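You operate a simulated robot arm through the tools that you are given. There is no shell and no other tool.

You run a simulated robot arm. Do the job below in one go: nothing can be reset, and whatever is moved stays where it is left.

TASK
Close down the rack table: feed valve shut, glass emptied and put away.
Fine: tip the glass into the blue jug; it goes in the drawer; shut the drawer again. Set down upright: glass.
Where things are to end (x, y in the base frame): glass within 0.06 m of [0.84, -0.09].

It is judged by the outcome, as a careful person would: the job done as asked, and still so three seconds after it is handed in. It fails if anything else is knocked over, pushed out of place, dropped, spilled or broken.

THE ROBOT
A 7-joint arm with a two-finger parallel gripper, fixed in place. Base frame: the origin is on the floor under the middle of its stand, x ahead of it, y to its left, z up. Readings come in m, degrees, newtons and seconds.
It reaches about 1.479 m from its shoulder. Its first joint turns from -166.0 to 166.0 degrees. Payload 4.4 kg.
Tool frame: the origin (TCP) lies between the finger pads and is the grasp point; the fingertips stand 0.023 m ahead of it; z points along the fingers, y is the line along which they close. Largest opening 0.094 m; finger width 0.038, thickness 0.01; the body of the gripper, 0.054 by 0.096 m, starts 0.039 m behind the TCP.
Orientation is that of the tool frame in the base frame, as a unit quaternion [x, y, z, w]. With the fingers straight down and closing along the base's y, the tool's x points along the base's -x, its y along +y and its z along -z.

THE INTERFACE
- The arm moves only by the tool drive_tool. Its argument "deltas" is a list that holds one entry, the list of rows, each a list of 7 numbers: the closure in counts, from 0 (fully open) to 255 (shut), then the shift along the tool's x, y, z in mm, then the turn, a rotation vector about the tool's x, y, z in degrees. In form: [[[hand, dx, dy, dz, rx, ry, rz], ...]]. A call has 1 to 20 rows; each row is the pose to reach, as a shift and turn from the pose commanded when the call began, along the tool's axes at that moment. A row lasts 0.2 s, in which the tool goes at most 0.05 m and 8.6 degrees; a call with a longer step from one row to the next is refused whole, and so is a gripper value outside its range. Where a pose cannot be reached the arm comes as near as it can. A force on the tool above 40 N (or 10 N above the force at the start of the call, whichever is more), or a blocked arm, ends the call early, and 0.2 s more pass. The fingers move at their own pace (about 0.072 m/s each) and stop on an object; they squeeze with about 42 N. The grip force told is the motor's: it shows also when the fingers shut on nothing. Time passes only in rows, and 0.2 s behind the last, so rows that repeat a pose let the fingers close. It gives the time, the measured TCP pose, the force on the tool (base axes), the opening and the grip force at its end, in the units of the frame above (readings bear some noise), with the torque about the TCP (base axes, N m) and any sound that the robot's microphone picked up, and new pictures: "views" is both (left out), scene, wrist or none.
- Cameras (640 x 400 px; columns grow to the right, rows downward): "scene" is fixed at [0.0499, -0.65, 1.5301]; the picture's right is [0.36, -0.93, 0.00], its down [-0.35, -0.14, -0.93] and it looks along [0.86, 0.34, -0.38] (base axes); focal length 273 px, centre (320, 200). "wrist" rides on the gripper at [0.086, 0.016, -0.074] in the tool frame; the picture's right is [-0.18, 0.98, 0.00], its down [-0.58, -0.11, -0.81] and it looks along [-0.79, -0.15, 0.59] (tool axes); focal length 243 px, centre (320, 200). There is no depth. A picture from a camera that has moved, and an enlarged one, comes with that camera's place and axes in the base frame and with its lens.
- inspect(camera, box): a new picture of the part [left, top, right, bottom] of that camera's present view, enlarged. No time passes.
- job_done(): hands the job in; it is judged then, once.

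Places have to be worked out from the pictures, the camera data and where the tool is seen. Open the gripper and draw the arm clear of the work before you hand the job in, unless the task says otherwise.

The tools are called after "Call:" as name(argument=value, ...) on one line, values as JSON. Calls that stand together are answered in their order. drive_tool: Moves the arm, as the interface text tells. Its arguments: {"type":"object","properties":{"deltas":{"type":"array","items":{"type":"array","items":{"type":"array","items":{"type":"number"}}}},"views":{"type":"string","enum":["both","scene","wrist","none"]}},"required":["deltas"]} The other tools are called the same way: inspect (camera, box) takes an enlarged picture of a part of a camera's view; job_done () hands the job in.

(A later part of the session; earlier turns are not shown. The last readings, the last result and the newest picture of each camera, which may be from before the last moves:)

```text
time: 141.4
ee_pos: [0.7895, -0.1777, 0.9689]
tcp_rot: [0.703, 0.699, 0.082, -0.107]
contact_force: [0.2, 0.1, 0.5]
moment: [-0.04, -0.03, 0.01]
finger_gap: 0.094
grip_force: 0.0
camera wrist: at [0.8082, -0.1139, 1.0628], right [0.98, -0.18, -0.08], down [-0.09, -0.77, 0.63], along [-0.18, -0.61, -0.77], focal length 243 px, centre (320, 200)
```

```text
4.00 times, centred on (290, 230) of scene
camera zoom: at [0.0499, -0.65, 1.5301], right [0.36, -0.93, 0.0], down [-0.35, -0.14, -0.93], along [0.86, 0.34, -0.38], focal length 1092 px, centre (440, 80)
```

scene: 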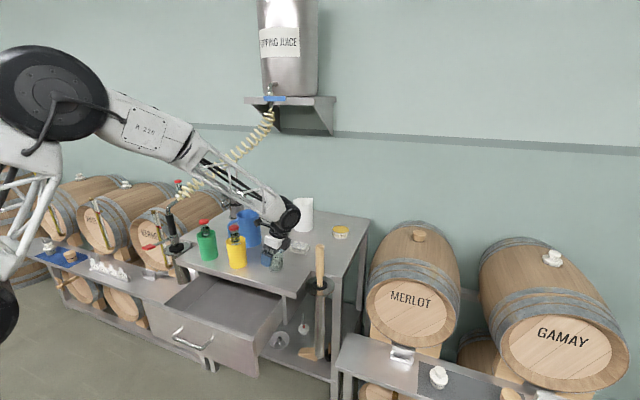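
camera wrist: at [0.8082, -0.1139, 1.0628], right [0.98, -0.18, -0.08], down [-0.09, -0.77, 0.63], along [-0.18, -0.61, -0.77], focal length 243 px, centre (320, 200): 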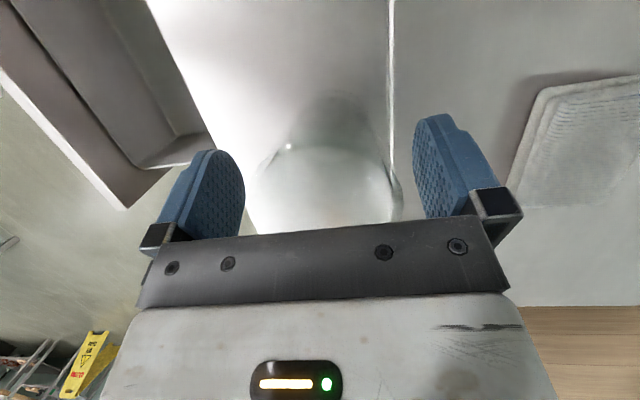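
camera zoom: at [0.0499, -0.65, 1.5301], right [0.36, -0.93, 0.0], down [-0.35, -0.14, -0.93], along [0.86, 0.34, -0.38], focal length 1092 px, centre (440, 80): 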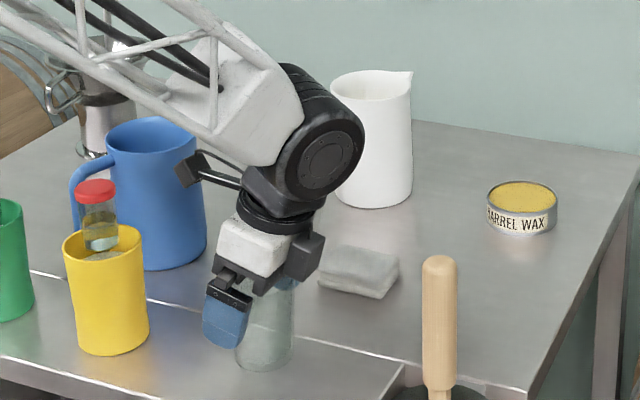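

The glass is centred between the fingers. I close on it gently.

Call:
drive_tool(deltas=[[[50, 0, 0, 0, 0, 0, 0], [75, 0, 0, 0, 0, 0, 0], [90, 0, 0, 0, 0, 0, 0], [110, 0, 0, 0, 0, 0, 0], [140, 0, 0, 0, 0, 0, 0], [150, 0, 0, 0, 0, 0, 0]]], views="wrist")

```text
time: 142.8
ee_pos: [0.7879, -0.1769, 0.9678]
tcp_rot: [0.703, 0.698, 0.082, -0.107]
contact_force: [0.2, 0.3, 0.8]
moment: [0.01, 0.0, -0.04]
finger_gap: 0.0564
grip_force: 42.1
camera wrist: at [0.8082, -0.114, 1.0627], right [0.98, -0.18, -0.08], down [-0.09, -0.77, 0.63], along [-0.18, -0.61, -0.77], focal length 243 px, centre (320, 200)
```

wrist: 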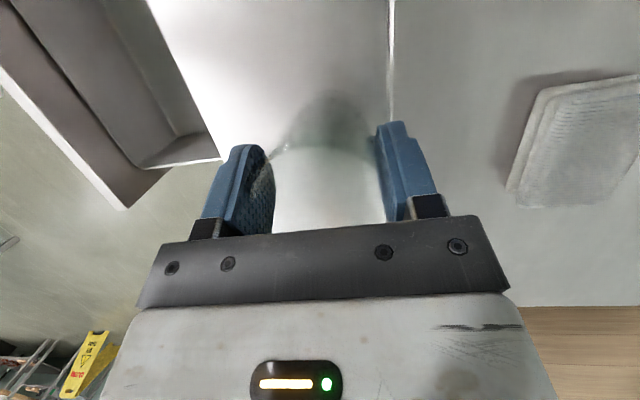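

The gap (56 mm) is a little smaller than expected, so I look closely at how the glass sits in the fingers.

Call:
inspect(camera="scene", box=[240, 225, 320, 275])

Call:
inspect(camera="wrist", box=[200, 60, 440, 240])

```text
8.00 times, centred on (280, 250) of scene
camera zoom: at [0.0499, -0.65, 1.5301], right [0.36, -0.93, 0.0], down [-0.35, -0.14, -0.93], along [0.86, 0.34, -0.38], focal length 2185 px, centre (640, -200)
```

zoom: 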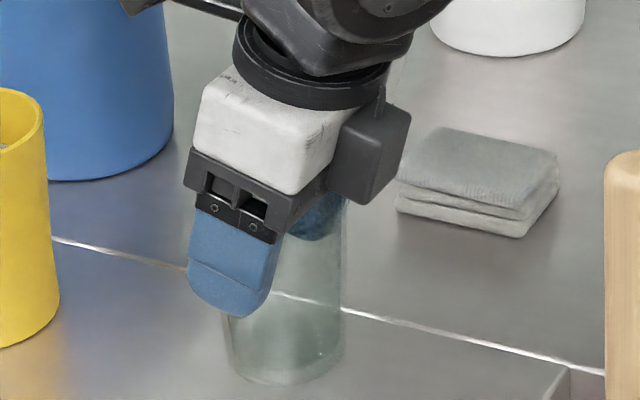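

```text
2.22 times, centred on (320, 150) of wrist
camera zoom: at [0.8082, -0.114, 1.0627], right [0.98, -0.18, -0.08], down [-0.09, -0.77, 0.63], along [-0.18, -0.61, -0.77], focal length 539 px, centre (320, 311)
```

zoom: 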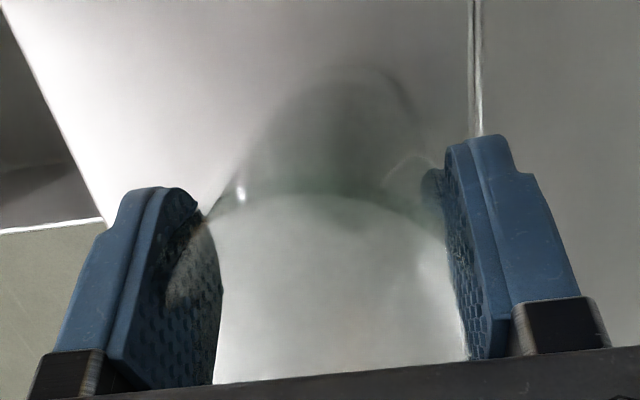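

The grip is on the upper part of the glass, with the glass axis about 8 mm to the -y side of the TCP; that is acceptable. I lift gently 40 mm to test the hold.

Call:
drive_tool(deltas=[[[160, 1.3, 0, -4.8, 0, 0, 0], [160, 3.9, 0, -14, 0, 0, 0], [160, 7.3, -0.5, -26, 0, 0, 0], [160, 10.8, -1, -38.5, 0, 0, 0], [160, 10.8, -1, -38.5, 0, 0, 0]]], views="both")

Call:
inspect(camera="scene", box=[240, 215, 320, 265])

```text
time: 144.0
ee_pos: [0.7894, -0.1791, 1.0098]
tcp_rot: [0.703, 0.699, 0.083, -0.107]
contact_force: [0.4, 0.3, -0.9]
moment: [-0.01, 0.0, 0.0]
finger_gap: 0.0567
grip_force: 42.0
camera wrist: at [0.8084, -0.1143, 1.103], right [0.98, -0.18, -0.08], down [-0.09, -0.77, 0.63], along [-0.18, -0.61, -0.77], focal length 243 px, centre (320, 200)
```

scene: 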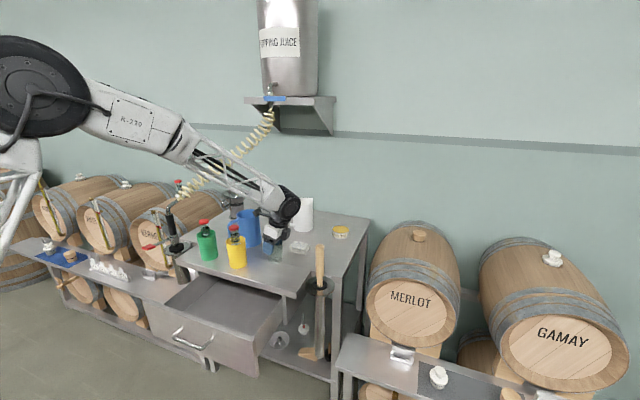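
wrist: 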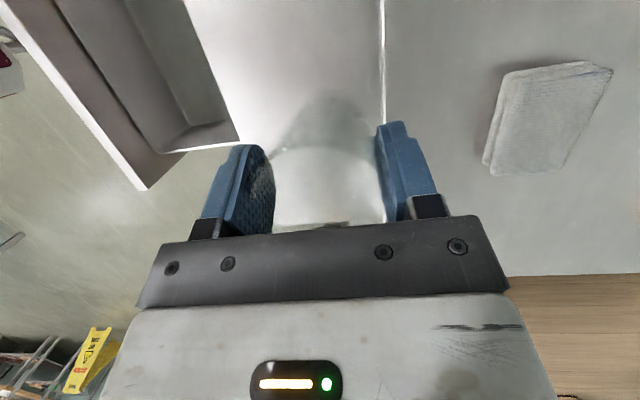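

```text
8.00 times, centred on (280, 240) of scene
camera zoom: at [0.0499, -0.65, 1.5301], right [0.36, -0.93, 0.0], down [-0.35, -0.14, -0.93], along [0.86, 0.34, -0.38], focal length 2185 px, centre (640, -120)
```

zoom: 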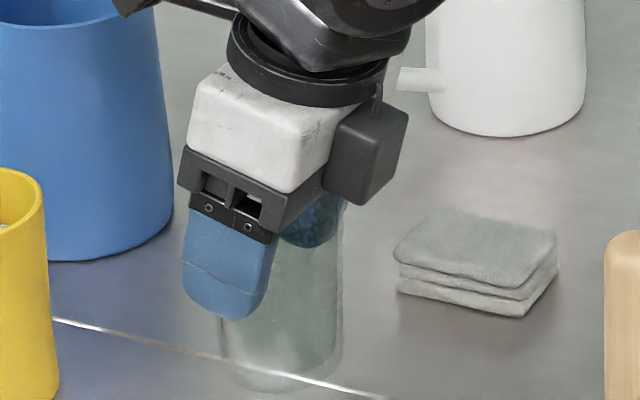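

The glass hangs upright in the grip. Before moving, I zoom in on the drawer in both views to find its floor height.

Call:
inspect(camera="wrist", box=[0, 0, 280, 200])

Call:
inspect(camera="scene", box=[140, 260, 300, 380])

```text
2.00 times, centred on (140, 100) of wrist
camera zoom: at [0.8084, -0.1143, 1.103], right [0.98, -0.18, -0.08], down [-0.09, -0.77, 0.63], along [-0.18, -0.61, -0.77], focal length 485 px, centre (680, 400)
```

zoom: 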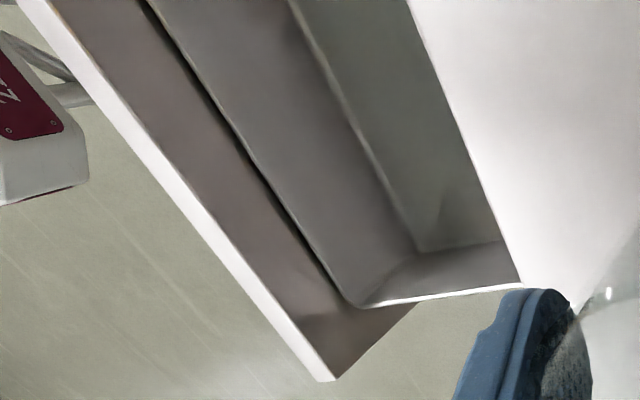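

```text
3.33 times, centred on (220, 320) of scene
camera zoom: at [0.0499, -0.65, 1.5301], right [0.36, -0.93, 0.0], down [-0.35, -0.14, -0.93], along [0.86, 0.34, -0.38], focal length 910 px, centre (653, -200)
```

zoom: 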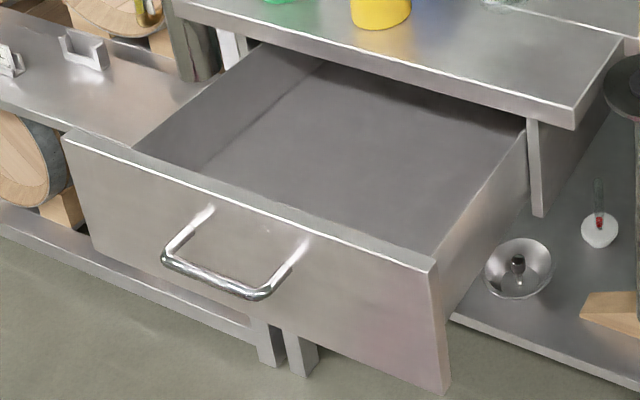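

Measured: drawer floor z about 0.730, side rims about 0.815, panel top 0.862; the panel's inner face is at x about 0.535. With the drawer 0.198 m out, I'll set the glass at (0.615, -0.09), which becomes about (0.813, -0.09) when shut. I raise it and carry it to above that spot.

Call:
drive_tool(deltas=[[[160, 6, -0.7, -21, 0, 0, 0], [160, 12, -1.5, -42, 0, 0, 0], [160, 17.3, -2.2, -62.8, 0, 0, 0], [160, 22, -11, -61, 0, 0, 0], [160, 32, -29, -58, 0, 0, 0], [160, 41, -47, -55, 0, 0, 0], [160, 51, -66, -51.5, 0, 0, 0], [160, 60, -84, -48.5, 0, 0, 0], [160, 70, -102, -45, 0, 0, 0], [160, 79, -120, -42, 0, 0, 0], [160, 89, -138, -38.5, 0, 0, 0], [160, 98, -156, -35, 0, 0, 0], [160, 105, -169, -32.5, 0, 0, 0], [160, 109.4, -176.8, -31.2, 0, 0, 0], [160, 109.4, -176.8, -31.2, 0, 0, 0]]], views="both")

Call:
inspect(camera="scene", box=[140, 200, 300, 320])

```text
time: 147.2
ee_pos: [0.6134, -0.0806, 1.0724]
tcp_rot: [0.703, 0.698, 0.082, -0.107]
contact_force: [-0.1, 0.4, -1.2]
moment: [-0.05, -0.01, 0.02]
finger_gap: 0.0566
grip_force: 42.0
camera wrist: at [0.6326, -0.0166, 1.1664], right [0.98, -0.18, -0.08], down [-0.09, -0.77, 0.63], along [-0.18, -0.61, -0.77], focal length 243 px, centre (320, 200)
```

scene: 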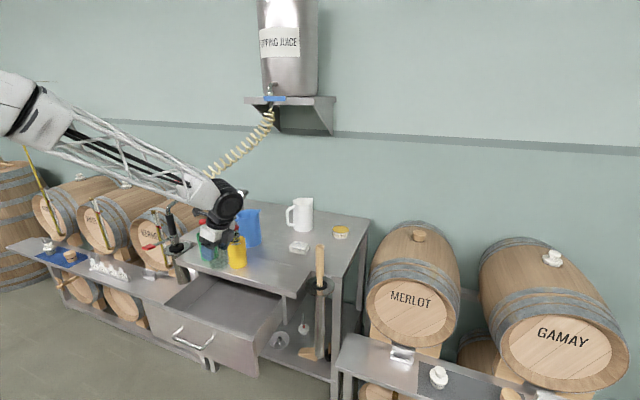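
wrist: 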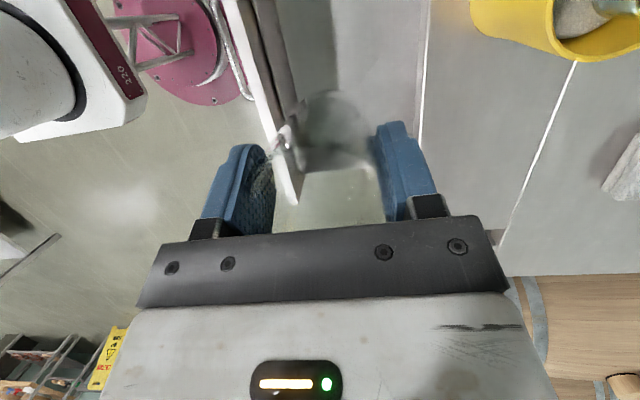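

```text
3.33 times, centred on (220, 260) of scene
camera zoom: at [0.0499, -0.65, 1.5301], right [0.36, -0.93, 0.0], down [-0.35, -0.14, -0.93], along [0.86, 0.34, -0.38], focal length 910 px, centre (653, 0)
```

zoom: 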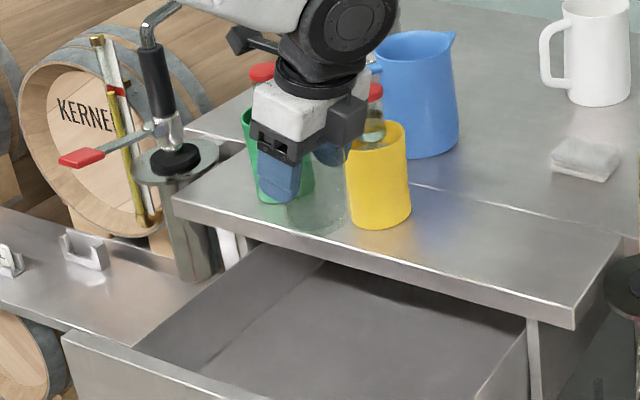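

The spot is over the open drawer between panel and plate. I descend 130 mm, then check clearances.

Call:
drive_tool(deltas=[[[160, -5.3, 0.7, 19.3, 0, 0, 0], [160, -12, 1.5, 43.5, 0, 0, 0], [160, -18.6, 2.4, 67.6, 0, 0, 0], [160, -25.3, 3.3, 91.7, 0, 0, 0], [160, -31, 4, 112, 0, 0, 0], [160, -34.6, 4.5, 125.5, 0, 0, 0], [160, -34.6, 4.5, 125.5, 0, 0, 0]]], views="both")

Call:
inspect(camera="scene", box=[140, 220, 300, 340])

```text
time: 148.8
ee_pos: [0.614, -0.0821, 0.9413]
tcp_rot: [0.703, 0.698, 0.083, -0.107]
contact_force: [0.4, 0.1, -0.7]
moment: [0.01, 0.01, 0.01]
finger_gap: 0.0567
grip_force: 41.6
camera wrist: at [0.6338, -0.0169, 1.037], right [0.98, -0.18, -0.08], down [-0.09, -0.77, 0.63], along [-0.18, -0.61, -0.77], focal length 243 px, centre (320, 200)
```

scene: 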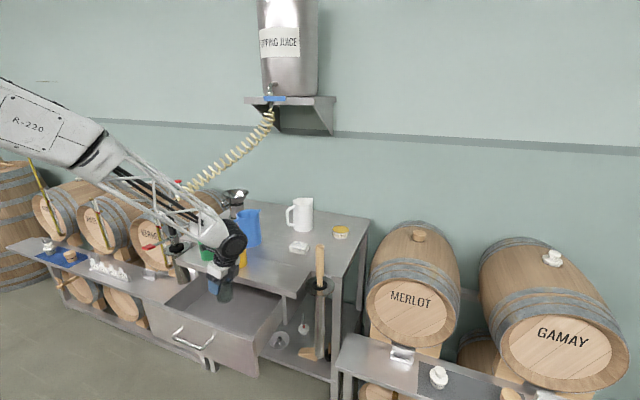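
wrist: 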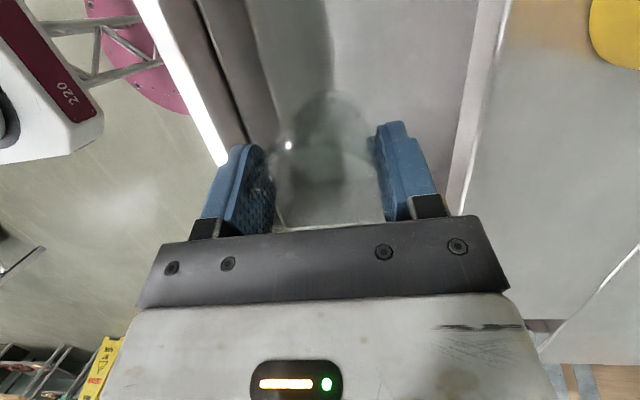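

```text
3.33 times, centred on (220, 280) of scene
camera zoom: at [0.0499, -0.65, 1.5301], right [0.36, -0.93, 0.0], down [-0.35, -0.14, -0.93], along [0.86, 0.34, -0.38], focal length 910 px, centre (653, -67)
```

zoom: 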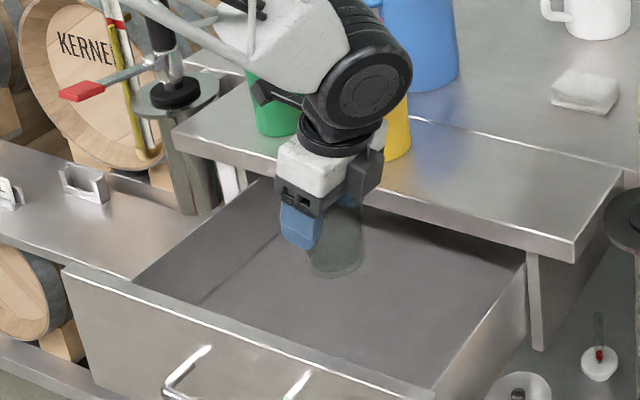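

All clear. I descend another 125 mm, leaving the glass about 15 mm above the floor.

Call:
drive_tool(deltas=[[[160, -4, 0.5, 14.5, 0, 0, 0], [160, -10, 1.3, 36, 0, 0, 0], [160, -16, 2.1, 58, 0, 0, 0], [160, -22, 2.8, 80, 0, 0, 0], [160, -27, 3.5, 98, 0, 0, 0], [160, -31, 4, 112, 0, 0, 0], [160, -33.3, 4.3, 120.7, 0, 0, 0], [160, -33.3, 4.3, 120.7, 0, 0, 0]]], views="both")

Call:
inspect(camera="scene", box=[140, 220, 300, 340])

```text
time: 150.6
ee_pos: [0.6133, -0.0826, 0.8169]
tcp_rot: [0.703, 0.699, 0.082, -0.108]
contact_force: [0.7, 0.4, -1.0]
moment: [0.01, 0.02, 0.02]
finger_gap: 0.0567
grip_force: 41.7
camera wrist: at [0.6326, -0.0178, 0.9117], right [0.98, -0.18, -0.08], down [-0.09, -0.77, 0.63], along [-0.18, -0.61, -0.77], focal length 243 px, centre (320, 200)
```

scene: 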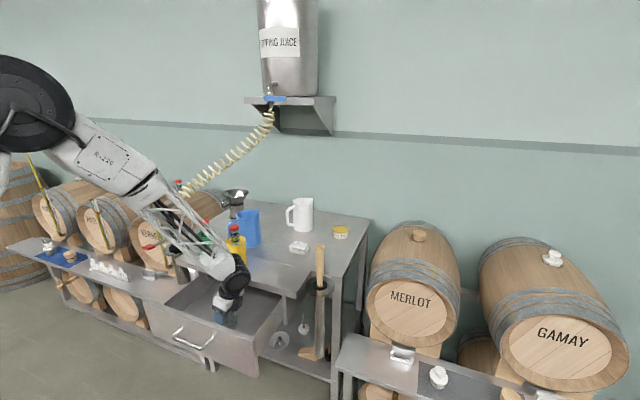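
wrist: 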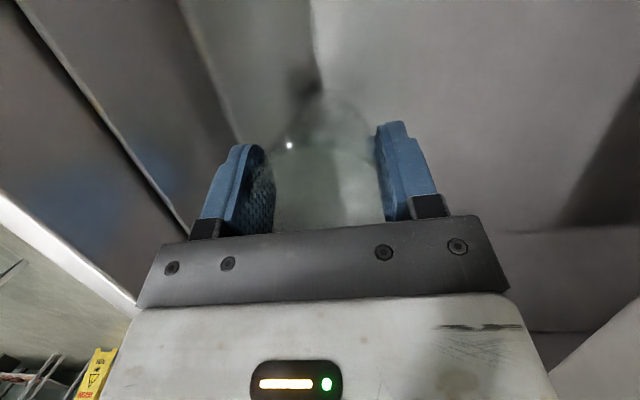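

```text
3.33 times, centred on (220, 280) of scene
camera zoom: at [0.0499, -0.65, 1.5301], right [0.36, -0.93, 0.0], down [-0.35, -0.14, -0.93], along [0.86, 0.34, -0.38], focal length 910 px, centre (653, -67)
```

zoom: 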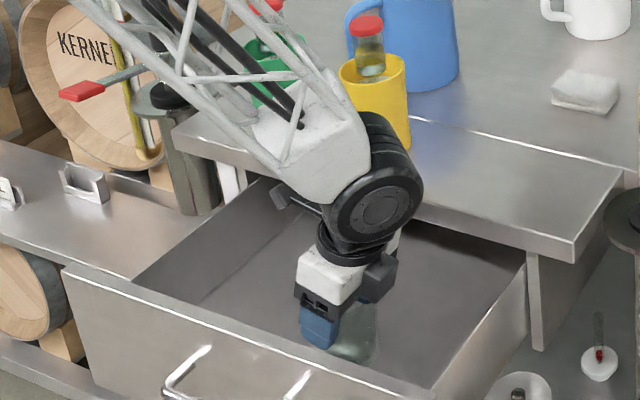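

The glass hovers just above the drawer floor. I lower in small steps and watch for the upward force.

Call:
drive_tool(deltas=[[[160, -1.1, 0.1, 3.9, 0, 0, 0], [160, -2.1, 0.3, 7.7, 0, 0, 0], [160, -2.9, 0.4, 10.6, 0, 0, 0], [160, -2.9, 0.4, 10.6, 0, 0, 0]]], views="none")

```text
time: 151.6
ee_pos: [0.6148, -0.0814, 0.8064]
tcp_rot: [0.703, 0.698, 0.082, -0.107]
contact_force: [-0.5, 1.0, -0.4]
moment: [0.03, -0.01, -0.01]
finger_gap: 0.0566
grip_force: 41.6
```

Call:
drive_tool(deltas=[[[160, -0.7, 0.1, 2.4, 0, 0, 0], [160, -1.3, 0.2, 4.8, 0, 0, 0], [160, -1.9, 0.2, 6.8, 0, 0, 0], [160, -1.9, 0.2, 6.8, 0, 0, 0]]], views="none")

```text
time: 152.6
ee_pos: [0.6133, -0.0801, 0.7993]
tcp_rot: [0.704, 0.698, 0.083, -0.107]
contact_force: [0.1, 0.5, -0.5]
moment: [0.02, -0.01, 0.0]
finger_gap: 0.0566
grip_force: 41.8
```

No contact yet at z 0.799, so the floor is a little lower than estimated. I continue down in 2 mm steps.

Call:
drive_tool(deltas=[[[160, -0.5, 0.1, 1.9, 0, 0, 0], [160, -1.1, 0.1, 3.9, 0, 0, 0], [160, -1.6, 0.2, 5.8, 0, 0, 0], [160, -1.6, 0.2, 5.8, 0, 0, 0]]], views="both")

Call:
inspect(camera="scene", box=[190, 270, 270, 330])

```text
time: 153.6
ee_pos: [0.6144, -0.081, 0.7939]
tcp_rot: [0.703, 0.698, 0.083, -0.107]
contact_force: [0.6, 3.4, 15.3]
moment: [0.27, 0.24, -0.02]
finger_gap: 0.0567
grip_force: 41.8
camera wrist: at [0.6342, -0.0169, 0.8887], right [0.98, -0.18, -0.08], down [-0.09, -0.77, 0.63], along [-0.18, -0.61, -0.77], focal length 243 px, centre (320, 200)
```

scene: 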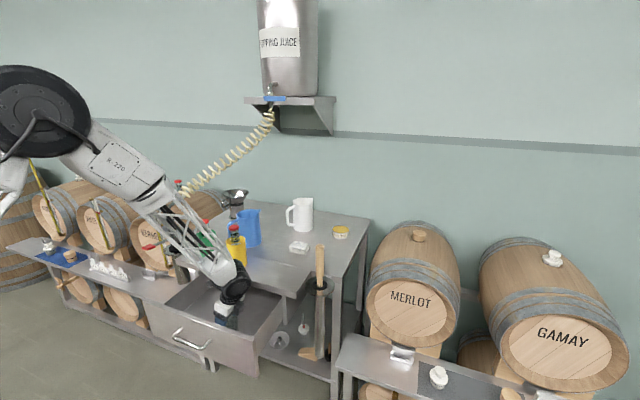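
wrist: 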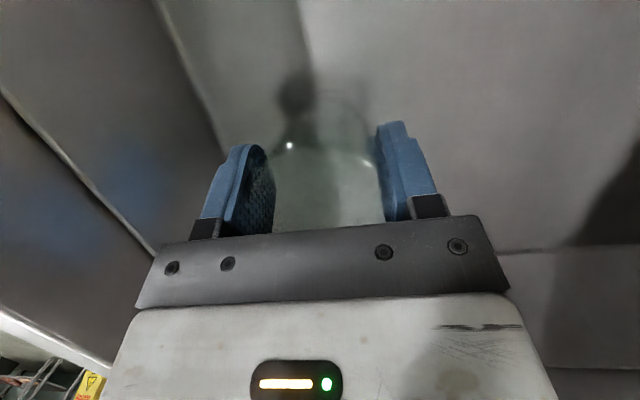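

```text
6.67 times, centred on (230, 300) of scene
camera zoom: at [0.0499, -0.65, 1.5301], right [0.36, -0.93, 0.0], down [-0.35, -0.14, -0.93], along [0.86, 0.34, -0.38], focal length 1821 px, centre (920, -467)
```

zoom: 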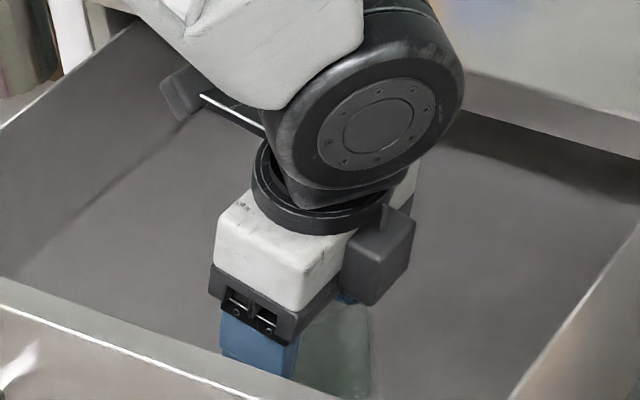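

The glass has touched the floor (15 N up at TCP z 0.794). I ease off 1 mm, open the fingers, and back out along the tool axis.

Call:
drive_tool(deltas=[[[160, 0.3, 0, -1.2, 0, 0, 0], [110, 0.3, 0, -1.2, 0, 0, 0], [80, 0.3, 0, -1.2, 0, 0, 0], [50, 0.3, 0, -1.2, 0, 0, 0], [15, 0.3, 0, -1.2, 0, 0, 0], [15, 0.3, 0, -1.2, 0, 0, 0], [15, 0.3, 0, -10, 0, 0, 0], [15, 0.3, 0, -25, 0, 0, 0], [15, 0.3, 0, -45, 0, 0, 0], [15, 0.3, 0, -70, 0, 0, 0], [15, 0.3, 0, -100, 0, 0, 0], [15, 0.3, 0, -130, 0, 0, 0], [15, 0.3, 0, -160, 0, 0, 0], [15, 0.3, 0, -160, 0, 0, 0]]], views="both")

Call:
inspect(camera="scene", box=[150, 250, 290, 345])

```text
time: 156.6
ee_pos: [0.6195, -0.1232, 0.9469]
tcp_rot: [0.703, 0.698, 0.082, -0.108]
contact_force: [-0.5, 0.3, 0.0]
moment: [0.06, -0.01, -0.03]
finger_gap: 0.0886
grip_force: 0.0
camera wrist: at [0.6386, -0.0583, 1.0412], right [0.98, -0.18, -0.08], down [-0.09, -0.77, 0.63], along [-0.18, -0.61, -0.77], focal length 243 px, centre (320, 200)
```

scene: 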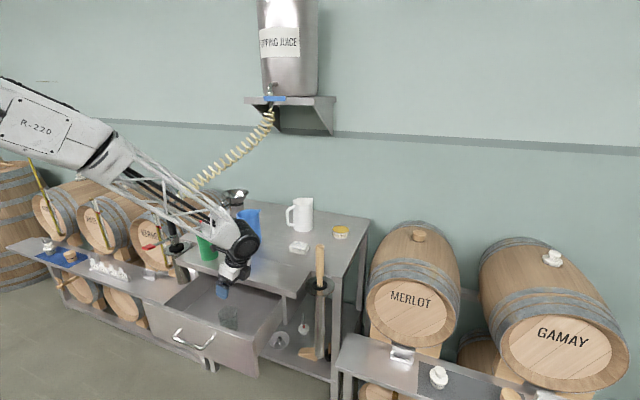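
wrist: 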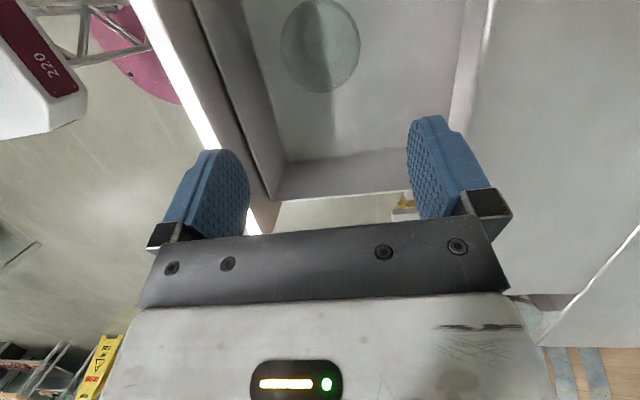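

```text
4.21 times, centred on (220, 298) of scene
camera zoom: at [0.0499, -0.65, 1.5301], right [0.36, -0.93, 0.0], down [-0.35, -0.14, -0.93], along [0.86, 0.34, -0.38], focal length 1150 px, centre (741, -210)
```

zoom: 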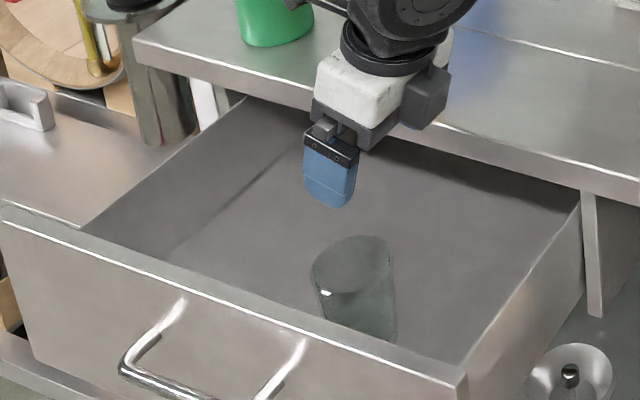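

The glass stands upright in the drawer at about (0.614, -0.083). Now for shutting it: I close the fingers, rise, and move back to the front of the drawer.

Call:
drive_tool(deltas=[[[100, 9, -1.1, -32, 0, 0, 0], [200, 18, -2.3, -64, 0, 0, 0], [255, 26.6, -3.4, -96.6, 0, 0, 0], [255, 38, -34, -92, 0, 0, 0], [255, 50, -66, -87.5, 0, 0, 0], [255, 62, -98, -83, 0, 0, 0], [255, 75, -130, -78.5, 0, 0, 0], [255, 88, -162, -74, 0, 0, 0], [255, 100.4, -193, -69.5, 0, 0, 0], [255, 100.4, -193, -69.5, 0, 0, 0]]], views="scene")

```text
time: 158.8
ee_pos: [0.43, -0.0462, 1.049]
tcp_rot: [0.703, 0.698, 0.083, -0.108]
contact_force: [-0.3, 0.0, -0.1]
moment: [-0.02, -0.02, -0.01]
finger_gap: 0.0001
grip_force: 42.2
```

scene: 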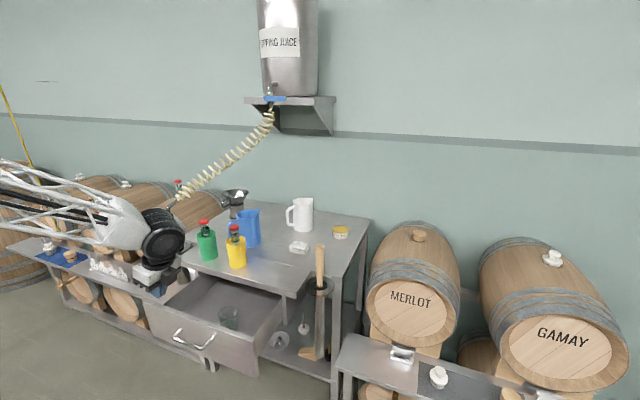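

Now I try the quarter roll so that the narrow side of the gripper faces the plate, in two parts to watch for limits.

Call:
drive_tool(deltas=[[[255, 0, 0, 0, 0, 0, -8], [255, 0, 0, 0, 0, 0, -16], [255, 0, 0, 0, 0, 0, -24], [255, 0, 0, 0, 0, 0, -32], [255, 0, 0, 0, 0, 0, -40], [255, 0, 0, 0, 0, 0, -45], [255, 0, 0, 0, 0, 0, -45]]], views="none")

```text
time: 160.4
ee_pos: [0.4315, -0.0455, 1.0482]
tcp_rot: [0.382, 0.914, 0.118, -0.068]
contact_force: [-1.0, 0.9, 0.1]
moment: [0.0, -0.01, 0.01]
finger_gap: 0.0001
grip_force: 41.9
```

The first 45 degrees went freely. I do the second half.

Call:
drive_tool(deltas=[[[255, 0, 0, 0, 0, 0, -8], [255, 0, 0, 0, 0, 0, -16], [255, 0, 0, 0, 0, 0, -24], [255, 0, 0, 0, 0, 0, -32], [255, 0, 0, 0, 0, 0, -40], [255, 0, 0, 0, 0, 0, -45], [255, 0, 0, 0, 0, 0, -45]]], views="both")

```text
time: 162.2
ee_pos: [0.4418, 0.1143, 0.9709]
tcp_rot: [0.026, 0.983, 0.117, -0.142]
contact_force: [-0.9, -0.6, 0.4]
moment: [-0.03, 0.03, -0.01]
finger_gap: 0.0001
grip_force: 41.6
out of reach, approached as far as the arm can: row 3, 4, 5, 6, 7
stopped in row 7: the arm was blocked; the commanded pose is now the measured one
camera wrist: at [0.3794, 0.1148, 1.0689], right [0.26, 0.95, 0.17], down [0.77, -0.31, 0.56], along [0.59, -0.02, -0.81], focal length 243 px, centre (320, 200)
```

scene: 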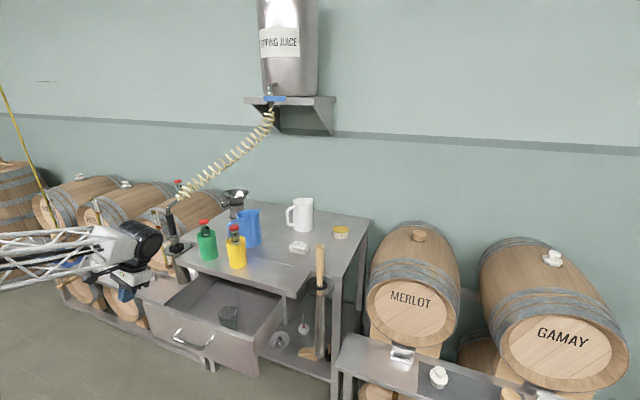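
wrist: 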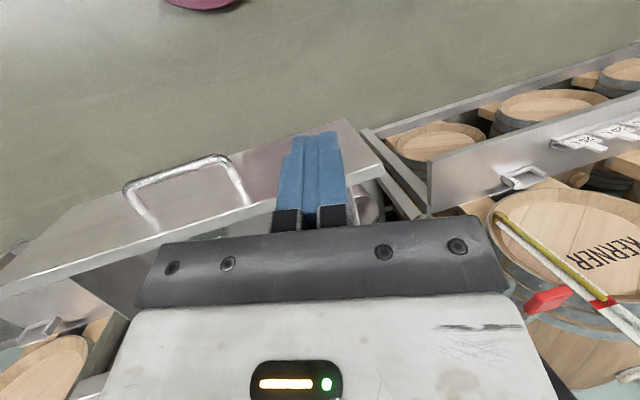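

The arm swung aside again and reported being blocked, so I check that nothing was touched.

Call:
inspect(camera="scene", box=[0, 170, 260, 330])

Call:
inspect(camera="wrist", box=[100, 80, 640, 400])

```text
2.46 times, centred on (130, 250) of scene
camera zoom: at [0.0499, -0.65, 1.5301], right [0.36, -0.93, 0.0], down [-0.35, -0.14, -0.93], along [0.86, 0.34, -0.38], focal length 672 px, centre (788, 77)
```

zoom: 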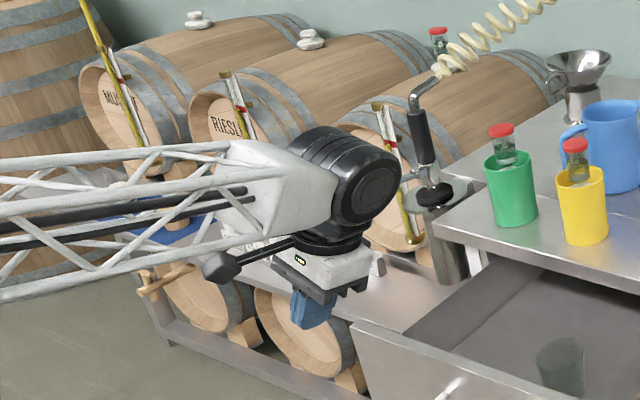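

```text
1.19 times, centred on (370, 240) of wrist
camera zoom: at [0.3794, 0.1148, 1.0689], right [0.26, 0.95, 0.17], down [0.77, -0.31, 0.56], along [0.59, -0.02, -0.81], focal length 288 px, centre (261, 153)
```

zoom: 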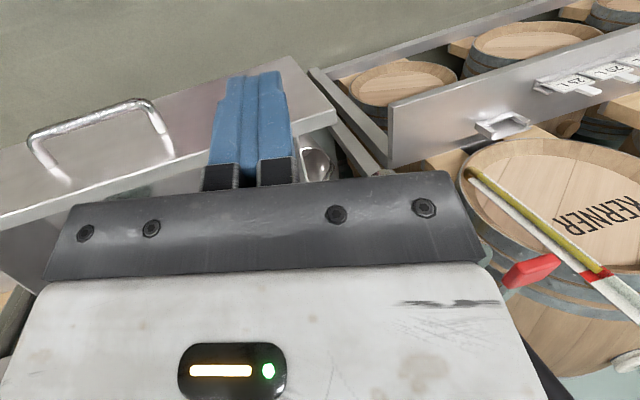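

Nothing is touched. I return to the previous orientation (fingers closing along x) in front of the drawer, which is well within limits.

Call:
drive_tool(deltas=[[[255, 2.8, -12.6, -9.9, -1.2, -1, 7.7], [255, 5.6, -25.1, -19.7, -2.5, -1.9, 15.3], [255, 8.4, -37.7, -29.6, -3.7, -2.9, 23], [255, 11.2, -50.2, -39.5, -5, -3.9, 30.7], [255, 14, -62.8, -49.3, -6.2, -4.9, 38.3], [255, 16.9, -75.3, -59.2, -7.5, -5.8, 46], [255, 19.7, -87.9, -69, -8.7, -6.8, 53.6], [255, 22.5, -100.4, -78.9, -10, -7.8, 61.3], [255, 25.3, -113, -88.8, -11.2, -8.8, 69], [255, 28.1, -125.5, -98.6, -12.5, -9.7, 76.6], [255, 30.9, -138.1, -108.5, -13.7, -10.7, 84.3], [255, 30.9, -138.1, -108.5, -13.7, -10.7, 84.3], [255, 30.9, -138.1, -108.5, -13.7, -10.7, 84.3]]], views="both")

```text
time: 165.0
ee_pos: [0.4295, -0.046, 1.0516]
tcp_rot: [0.701, 0.701, 0.096, -0.095]
contact_force: [-1.0, 0.4, 0.8]
moment: [0.01, 0.0, 0.03]
finger_gap: 0.0
grip_force: 41.6
camera wrist: at [0.4452, 0.0187, 1.1464], right [0.98, -0.18, -0.05], down [-0.11, -0.78, 0.62], along [-0.15, -0.61, -0.78], focal length 243 px, centre (320, 200)
```

scene: 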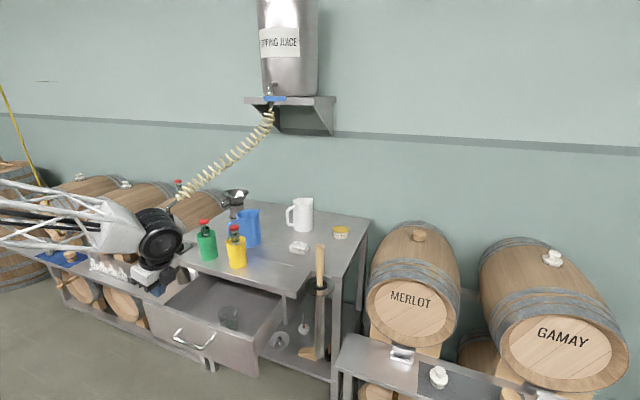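
wrist: 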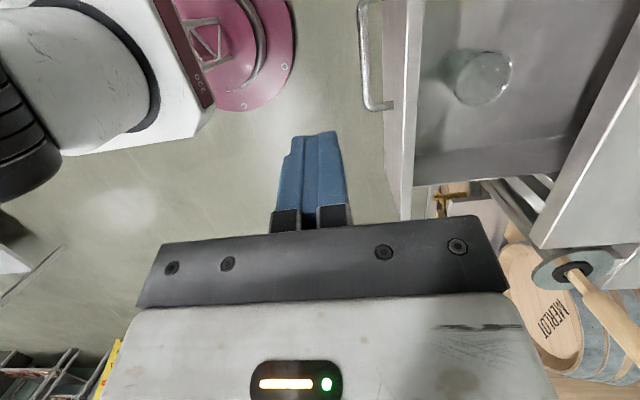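

The tool is back in position at (0.43, -0.046), in front of the handle bar (x about 0.475). I lower the closed fingers to the bar's height.

Call:
drive_tool(deltas=[[[255, -8, 0, 29, 0, 0, 0], [255, -18, 0, 65, 0, 0, 0], [255, -28, 0, 101, 0, 0, 0], [255, -38, 0, 137, 0, 0, 0], [255, -48, -0.2, 173, 0, 0, 0], [255, -57, -0.3, 205, 0, 0, 0], [255, -64, -0.3, 231, 0, 0, 0], [255, -68.2, -0.4, 245.8, 0, 0, 0], [255, -68.2, -0.4, 245.8, 0, 0, 0]]], views="both")

Call:
inspect(camera="scene", box=[130, 260, 290, 380])

```text
time: 167.0
ee_pos: [0.4283, -0.0446, 0.7953]
tcp_rot: [0.701, 0.701, 0.095, -0.096]
contact_force: [0.6, 0.4, 0.5]
moment: [0.0, -0.01, 0.02]
finger_gap: 0.0002
grip_force: 41.8
camera wrist: at [0.4438, 0.0196, 0.8908], right [0.98, -0.18, -0.05], down [-0.11, -0.78, 0.62], along [-0.15, -0.61, -0.78], focal length 243 px, centre (320, 200)
```

scene: 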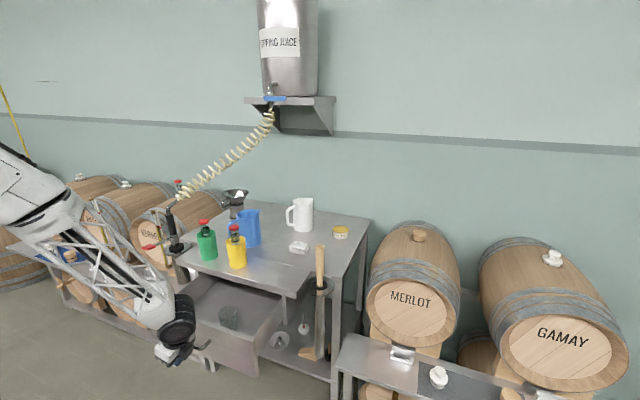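
wrist: 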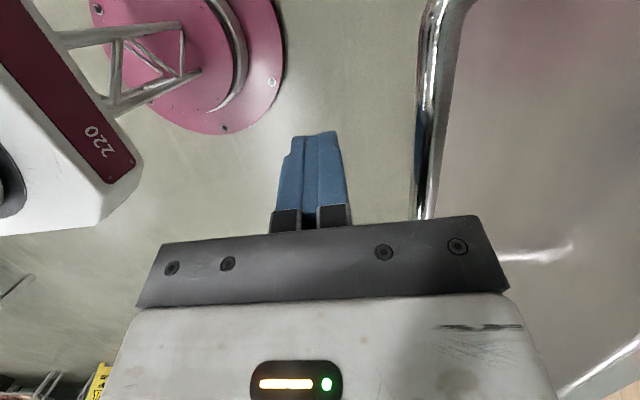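

```text
3.33 times, centred on (210, 320) of scene
camera zoom: at [0.0499, -0.65, 1.5301], right [0.36, -0.93, 0.0], down [-0.35, -0.14, -0.93], along [0.86, 0.34, -0.38], focal length 910 px, centre (687, -200)
```

zoom: 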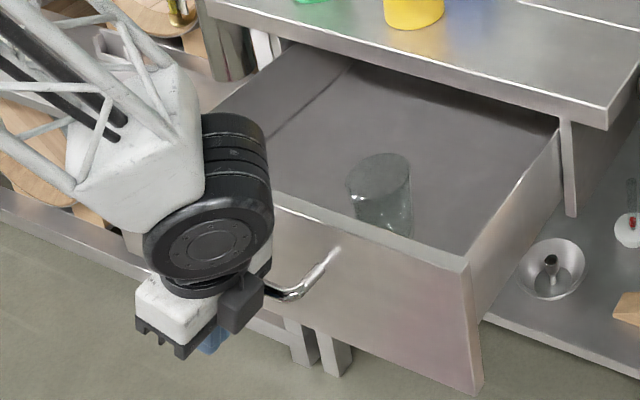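

The closed fingers are in front of the bar. I push in +x slowly so the glass is not disturbed.

Call:
drive_tool(deltas=[[[255, 0, 8, 0, 0, 0, 0], [255, 0, 16, 0, 0, 0, 0], [255, 0, 22, 0, 0, 0, 0], [255, 0, 26, 0, 0, 0, 0], [255, 0, 30, 0, 0, 0, 0], [255, 0, 34, 0, 0, 0, 0], [255, 0, 39, 0, 0, 0, 0], [255, 0, 45, 0, 0, 0, 0], [255, 0, 51, 0, 0, 0, 0], [255, 0, 57, 0, 0, 0, 0], [255, 0, 63, 0, 0, 0, 0], [255, 0, 69, 0, 0, 0, 0], [255, 0, 75, 0, 0, 0, 0], [255, 0, 81, 0, 0, 0, 0], [255, 0, 87, 0, 0, 0, 0], [255, 0, 93, 0, 0, 0, 0], [255, 0, 98, 0, 0, 0, 0], [255, 0, 102, 0, 0, 0, 0], [255, 0, 104, 0, 0, 0, 0], [255, 0, 104, 0, 0, 0, 0]]], views="both")

Call:
inspect(camera="scene", box=[150, 250, 310, 370])

```text
time: 171.2
ee_pos: [0.5342, -0.0426, 0.7965]
tcp_rot: [0.7, 0.702, 0.095, -0.095]
contact_force: [0.7, -0.3, 0.7]
moment: [0.0, -0.02, -0.01]
finger_gap: 0.0
grip_force: 41.8
camera wrist: at [0.5494, 0.0198, 0.891], right [0.98, -0.18, -0.05], down [-0.11, -0.78, 0.62], along [-0.15, -0.61, -0.78], focal length 243 px, centre (320, 200)
```

scene: 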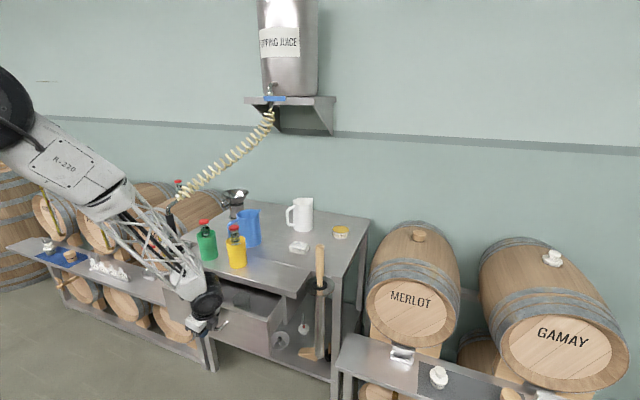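
wrist: 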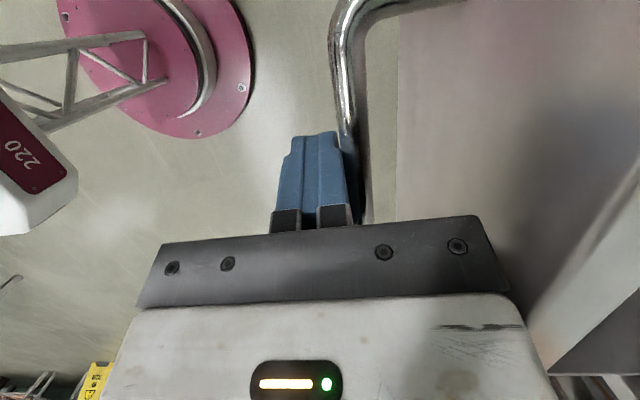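

```text
3.33 times, centred on (230, 310) of scene
camera zoom: at [0.0499, -0.65, 1.5301], right [0.36, -0.93, 0.0], down [-0.35, -0.14, -0.93], along [0.86, 0.34, -0.38], focal length 910 px, centre (620, -167)
```

zoom: 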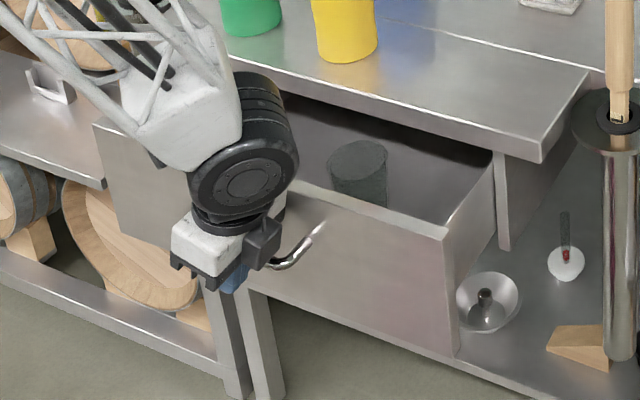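

The drawer slides in freely with the glass upright. I continue with the tool vertical for another 70 mm.

Call:
drive_tool(deltas=[[[255, 0, 3, 0, 0, 0, 0], [255, 0, 7, 0, 0, 0, 0], [255, 0, 12, 0, 0, 0, 0], [255, 0, 18, 0, 0, 0, 0], [255, 0, 24, 0, 0, 0, 0], [255, 0, 30, 0, 0, 0, 0], [255, 0, 36, 0, 0, 0, 0], [255, 0, 42, 0, 0, 0, 0], [255, 0, 48, 0, 0, 0, 0], [255, 0, 54, 0, 0, 0, 0], [255, 0, 60, 0, 0, 0, 0], [255, 0, 65, 0, 0, 0, 0], [255, 0, 69, 0, 0, 0, 0], [255, 0, 71, 0, 0, 0, 0], [255, 0, 71, 0, 0, 0, 0]]], views="both")

Call:
inspect(camera="scene", box=[150, 240, 310, 360])

```text
time: 174.4
ee_pos: [0.6045, -0.0443, 0.7966]
tcp_rot: [0.7, 0.701, 0.095, -0.095]
contact_force: [-0.1, 0.8, 0.8]
moment: [0.0, 0.01, 0.04]
finger_gap: 0.0001
grip_force: 42.1
camera wrist: at [0.6206, 0.0199, 0.8911], right [0.98, -0.18, -0.05], down [-0.11, -0.78, 0.62], along [-0.15, -0.61, -0.78], focal length 243 px, centre (320, 200)
```

scene: 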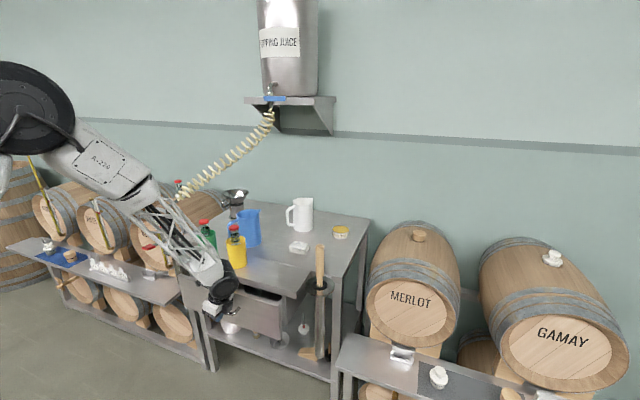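
wrist: 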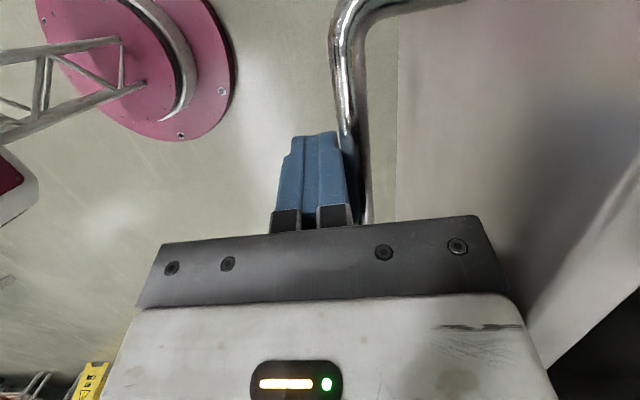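

```text
3.33 times, centred on (230, 300) of scene
camera zoom: at [0.0499, -0.65, 1.5301], right [0.36, -0.93, 0.0], down [-0.35, -0.14, -0.93], along [0.86, 0.34, -0.38], focal length 910 px, centre (620, -133)
```

zoom: 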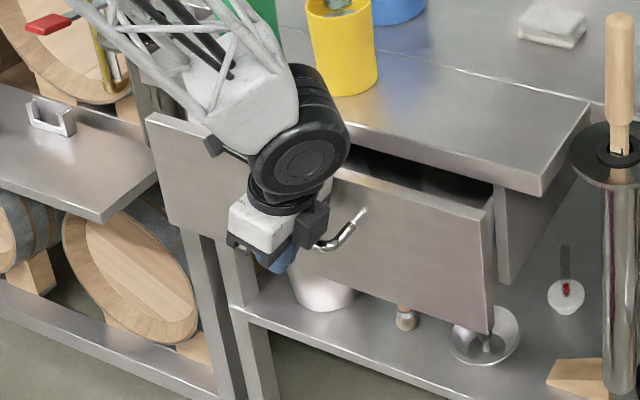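

About 47 mm remain. To keep the gripper body clear of the overhanging plate, I back off 12 mm and pitch the fingertips forward by 28 degrees.

Call:
drive_tool(deltas=[[[255, 0, -6, 0, 0, 0, 0], [255, 0, -12, 0, 0, 0, 0], [255, 0, -12, 0, -6.8, 0, -1.9], [255, 0, -12, 0, -13.5, 0, -3.8], [255, 0, -12, 0, -20.3, 0, -5.6], [255, 0, -12, 0, -27, 0, -7.5], [255, 0, -12, 0, -27, 0, -7.5]]], views="both")

Call:
inspect(camera="scene", box=[150, 240, 310, 360])

```text
time: 176.0
ee_pos: [0.5927, -0.0436, 0.7954]
tcp_rot: [0.656, 0.703, 0.262, 0.078]
contact_force: [1.0, -0.1, 0.8]
moment: [-0.01, 0.05, 0.0]
finger_gap: 0.0
grip_force: 42.1
camera wrist: at [0.5615, 0.0194, 0.8873], right [0.89, -0.18, 0.42], down [-0.39, -0.78, 0.5], along [0.24, -0.61, -0.76], focal length 243 px, centre (320, 200)
```

scene: 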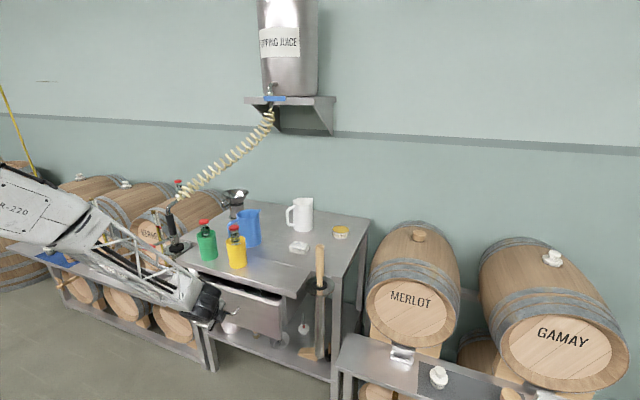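
wrist: 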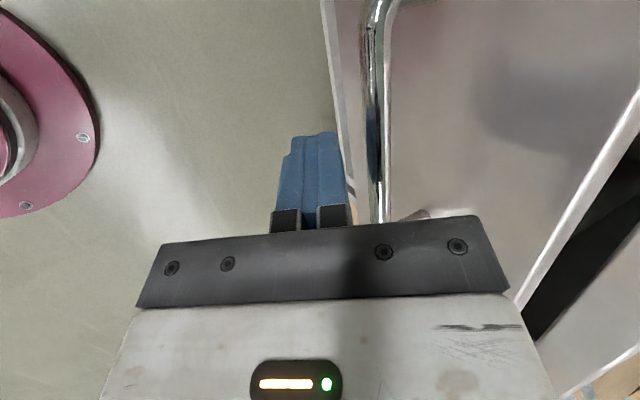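

```text
3.33 times, centred on (230, 300) of scene
camera zoom: at [0.0499, -0.65, 1.5301], right [0.36, -0.93, 0.0], down [-0.35, -0.14, -0.93], along [0.86, 0.34, -0.38], focal length 910 px, centre (620, -133)
```

zoom: 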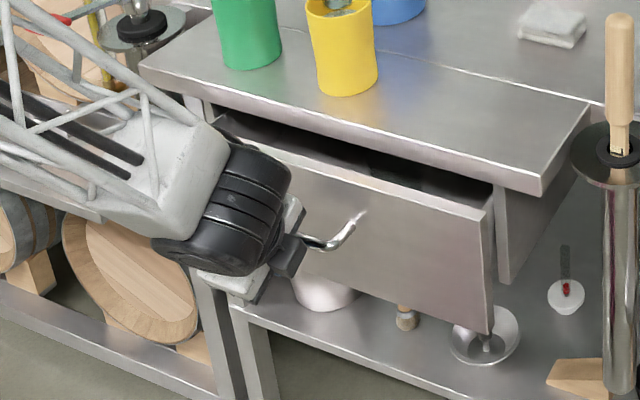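

Pitched with no trouble. Now I push the bar the rest of the way in +x slowly until the drawer meets its stop.

Call:
drive_tool(deltas=[[[255, -1, 7.1, 3.6, 0, 0, 0], [255, -1.8, 12.3, 6.3, 0, 0, 0], [255, -2.4, 16.8, 8.6, 0, 0, 0], [255, -3, 21.2, 10.9, 0, 0, 0], [255, -3.6, 25.6, 13.1, 0, 0, 0], [255, -4.3, 30, 15.4, 0, 0, 0], [255, -4.9, 34.4, 17.7, 0, 0, 0], [255, -5.5, 38.8, 19.9, 0, 0, 0], [255, -6.2, 43.2, 22.2, 0, 0, 0], [255, -6.8, 47.6, 24.5, 0, 0, 0], [255, -7.3, 51.1, 26.3, 0, 0, 0], [255, -7.7, 53.8, 27.7, 0, 0, 0], [255, -8, 56.4, 29, 0, 0, 0], [255, -8.3, 58.2, 29.9, 0, 0, 0], [255, -8.3, 58.2, 29.9, 0, 0, 0]]], views="both")

Call:
inspect(camera="scene", box=[150, 240, 310, 360])

```text
time: 179.2
ee_pos: [0.6583, -0.0442, 0.7952]
tcp_rot: [0.656, 0.703, 0.262, 0.077]
contact_force: [0.6, 0.9, -1.1]
moment: [0.02, 0.02, 0.03]
finger_gap: 0.0
grip_force: 42.3
camera wrist: at [0.6269, 0.0198, 0.8871], right [0.89, -0.18, 0.42], down [-0.39, -0.78, 0.5], along [0.24, -0.61, -0.76], focal length 243 px, centre (320, 200)
```

scene: 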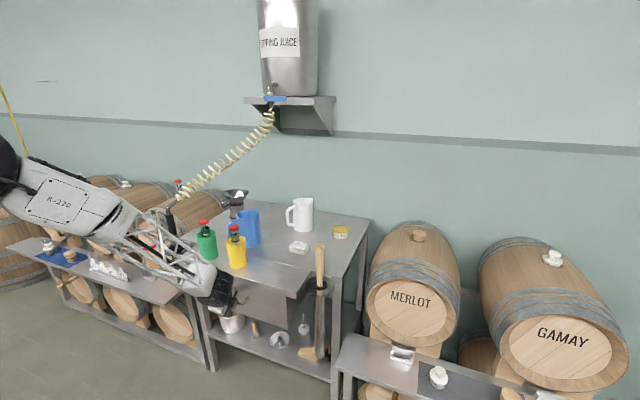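
wrist: 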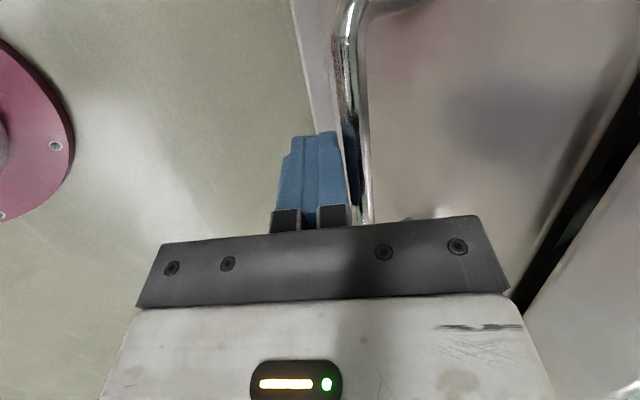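

```text
3.33 times, centred on (230, 300) of scene
camera zoom: at [0.0499, -0.65, 1.5301], right [0.36, -0.93, 0.0], down [-0.35, -0.14, -0.93], along [0.86, 0.34, -0.38], focal length 910 px, centre (620, -133)
```

zoom: 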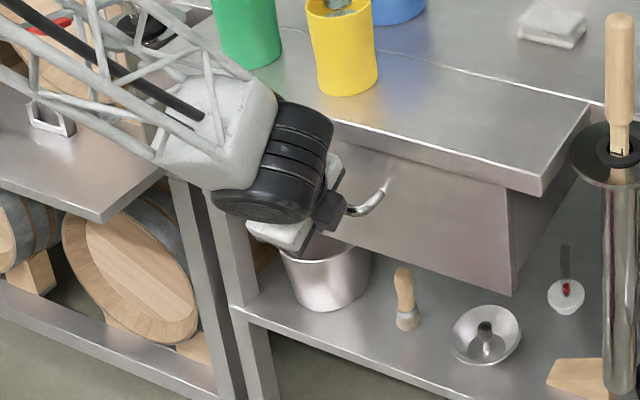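

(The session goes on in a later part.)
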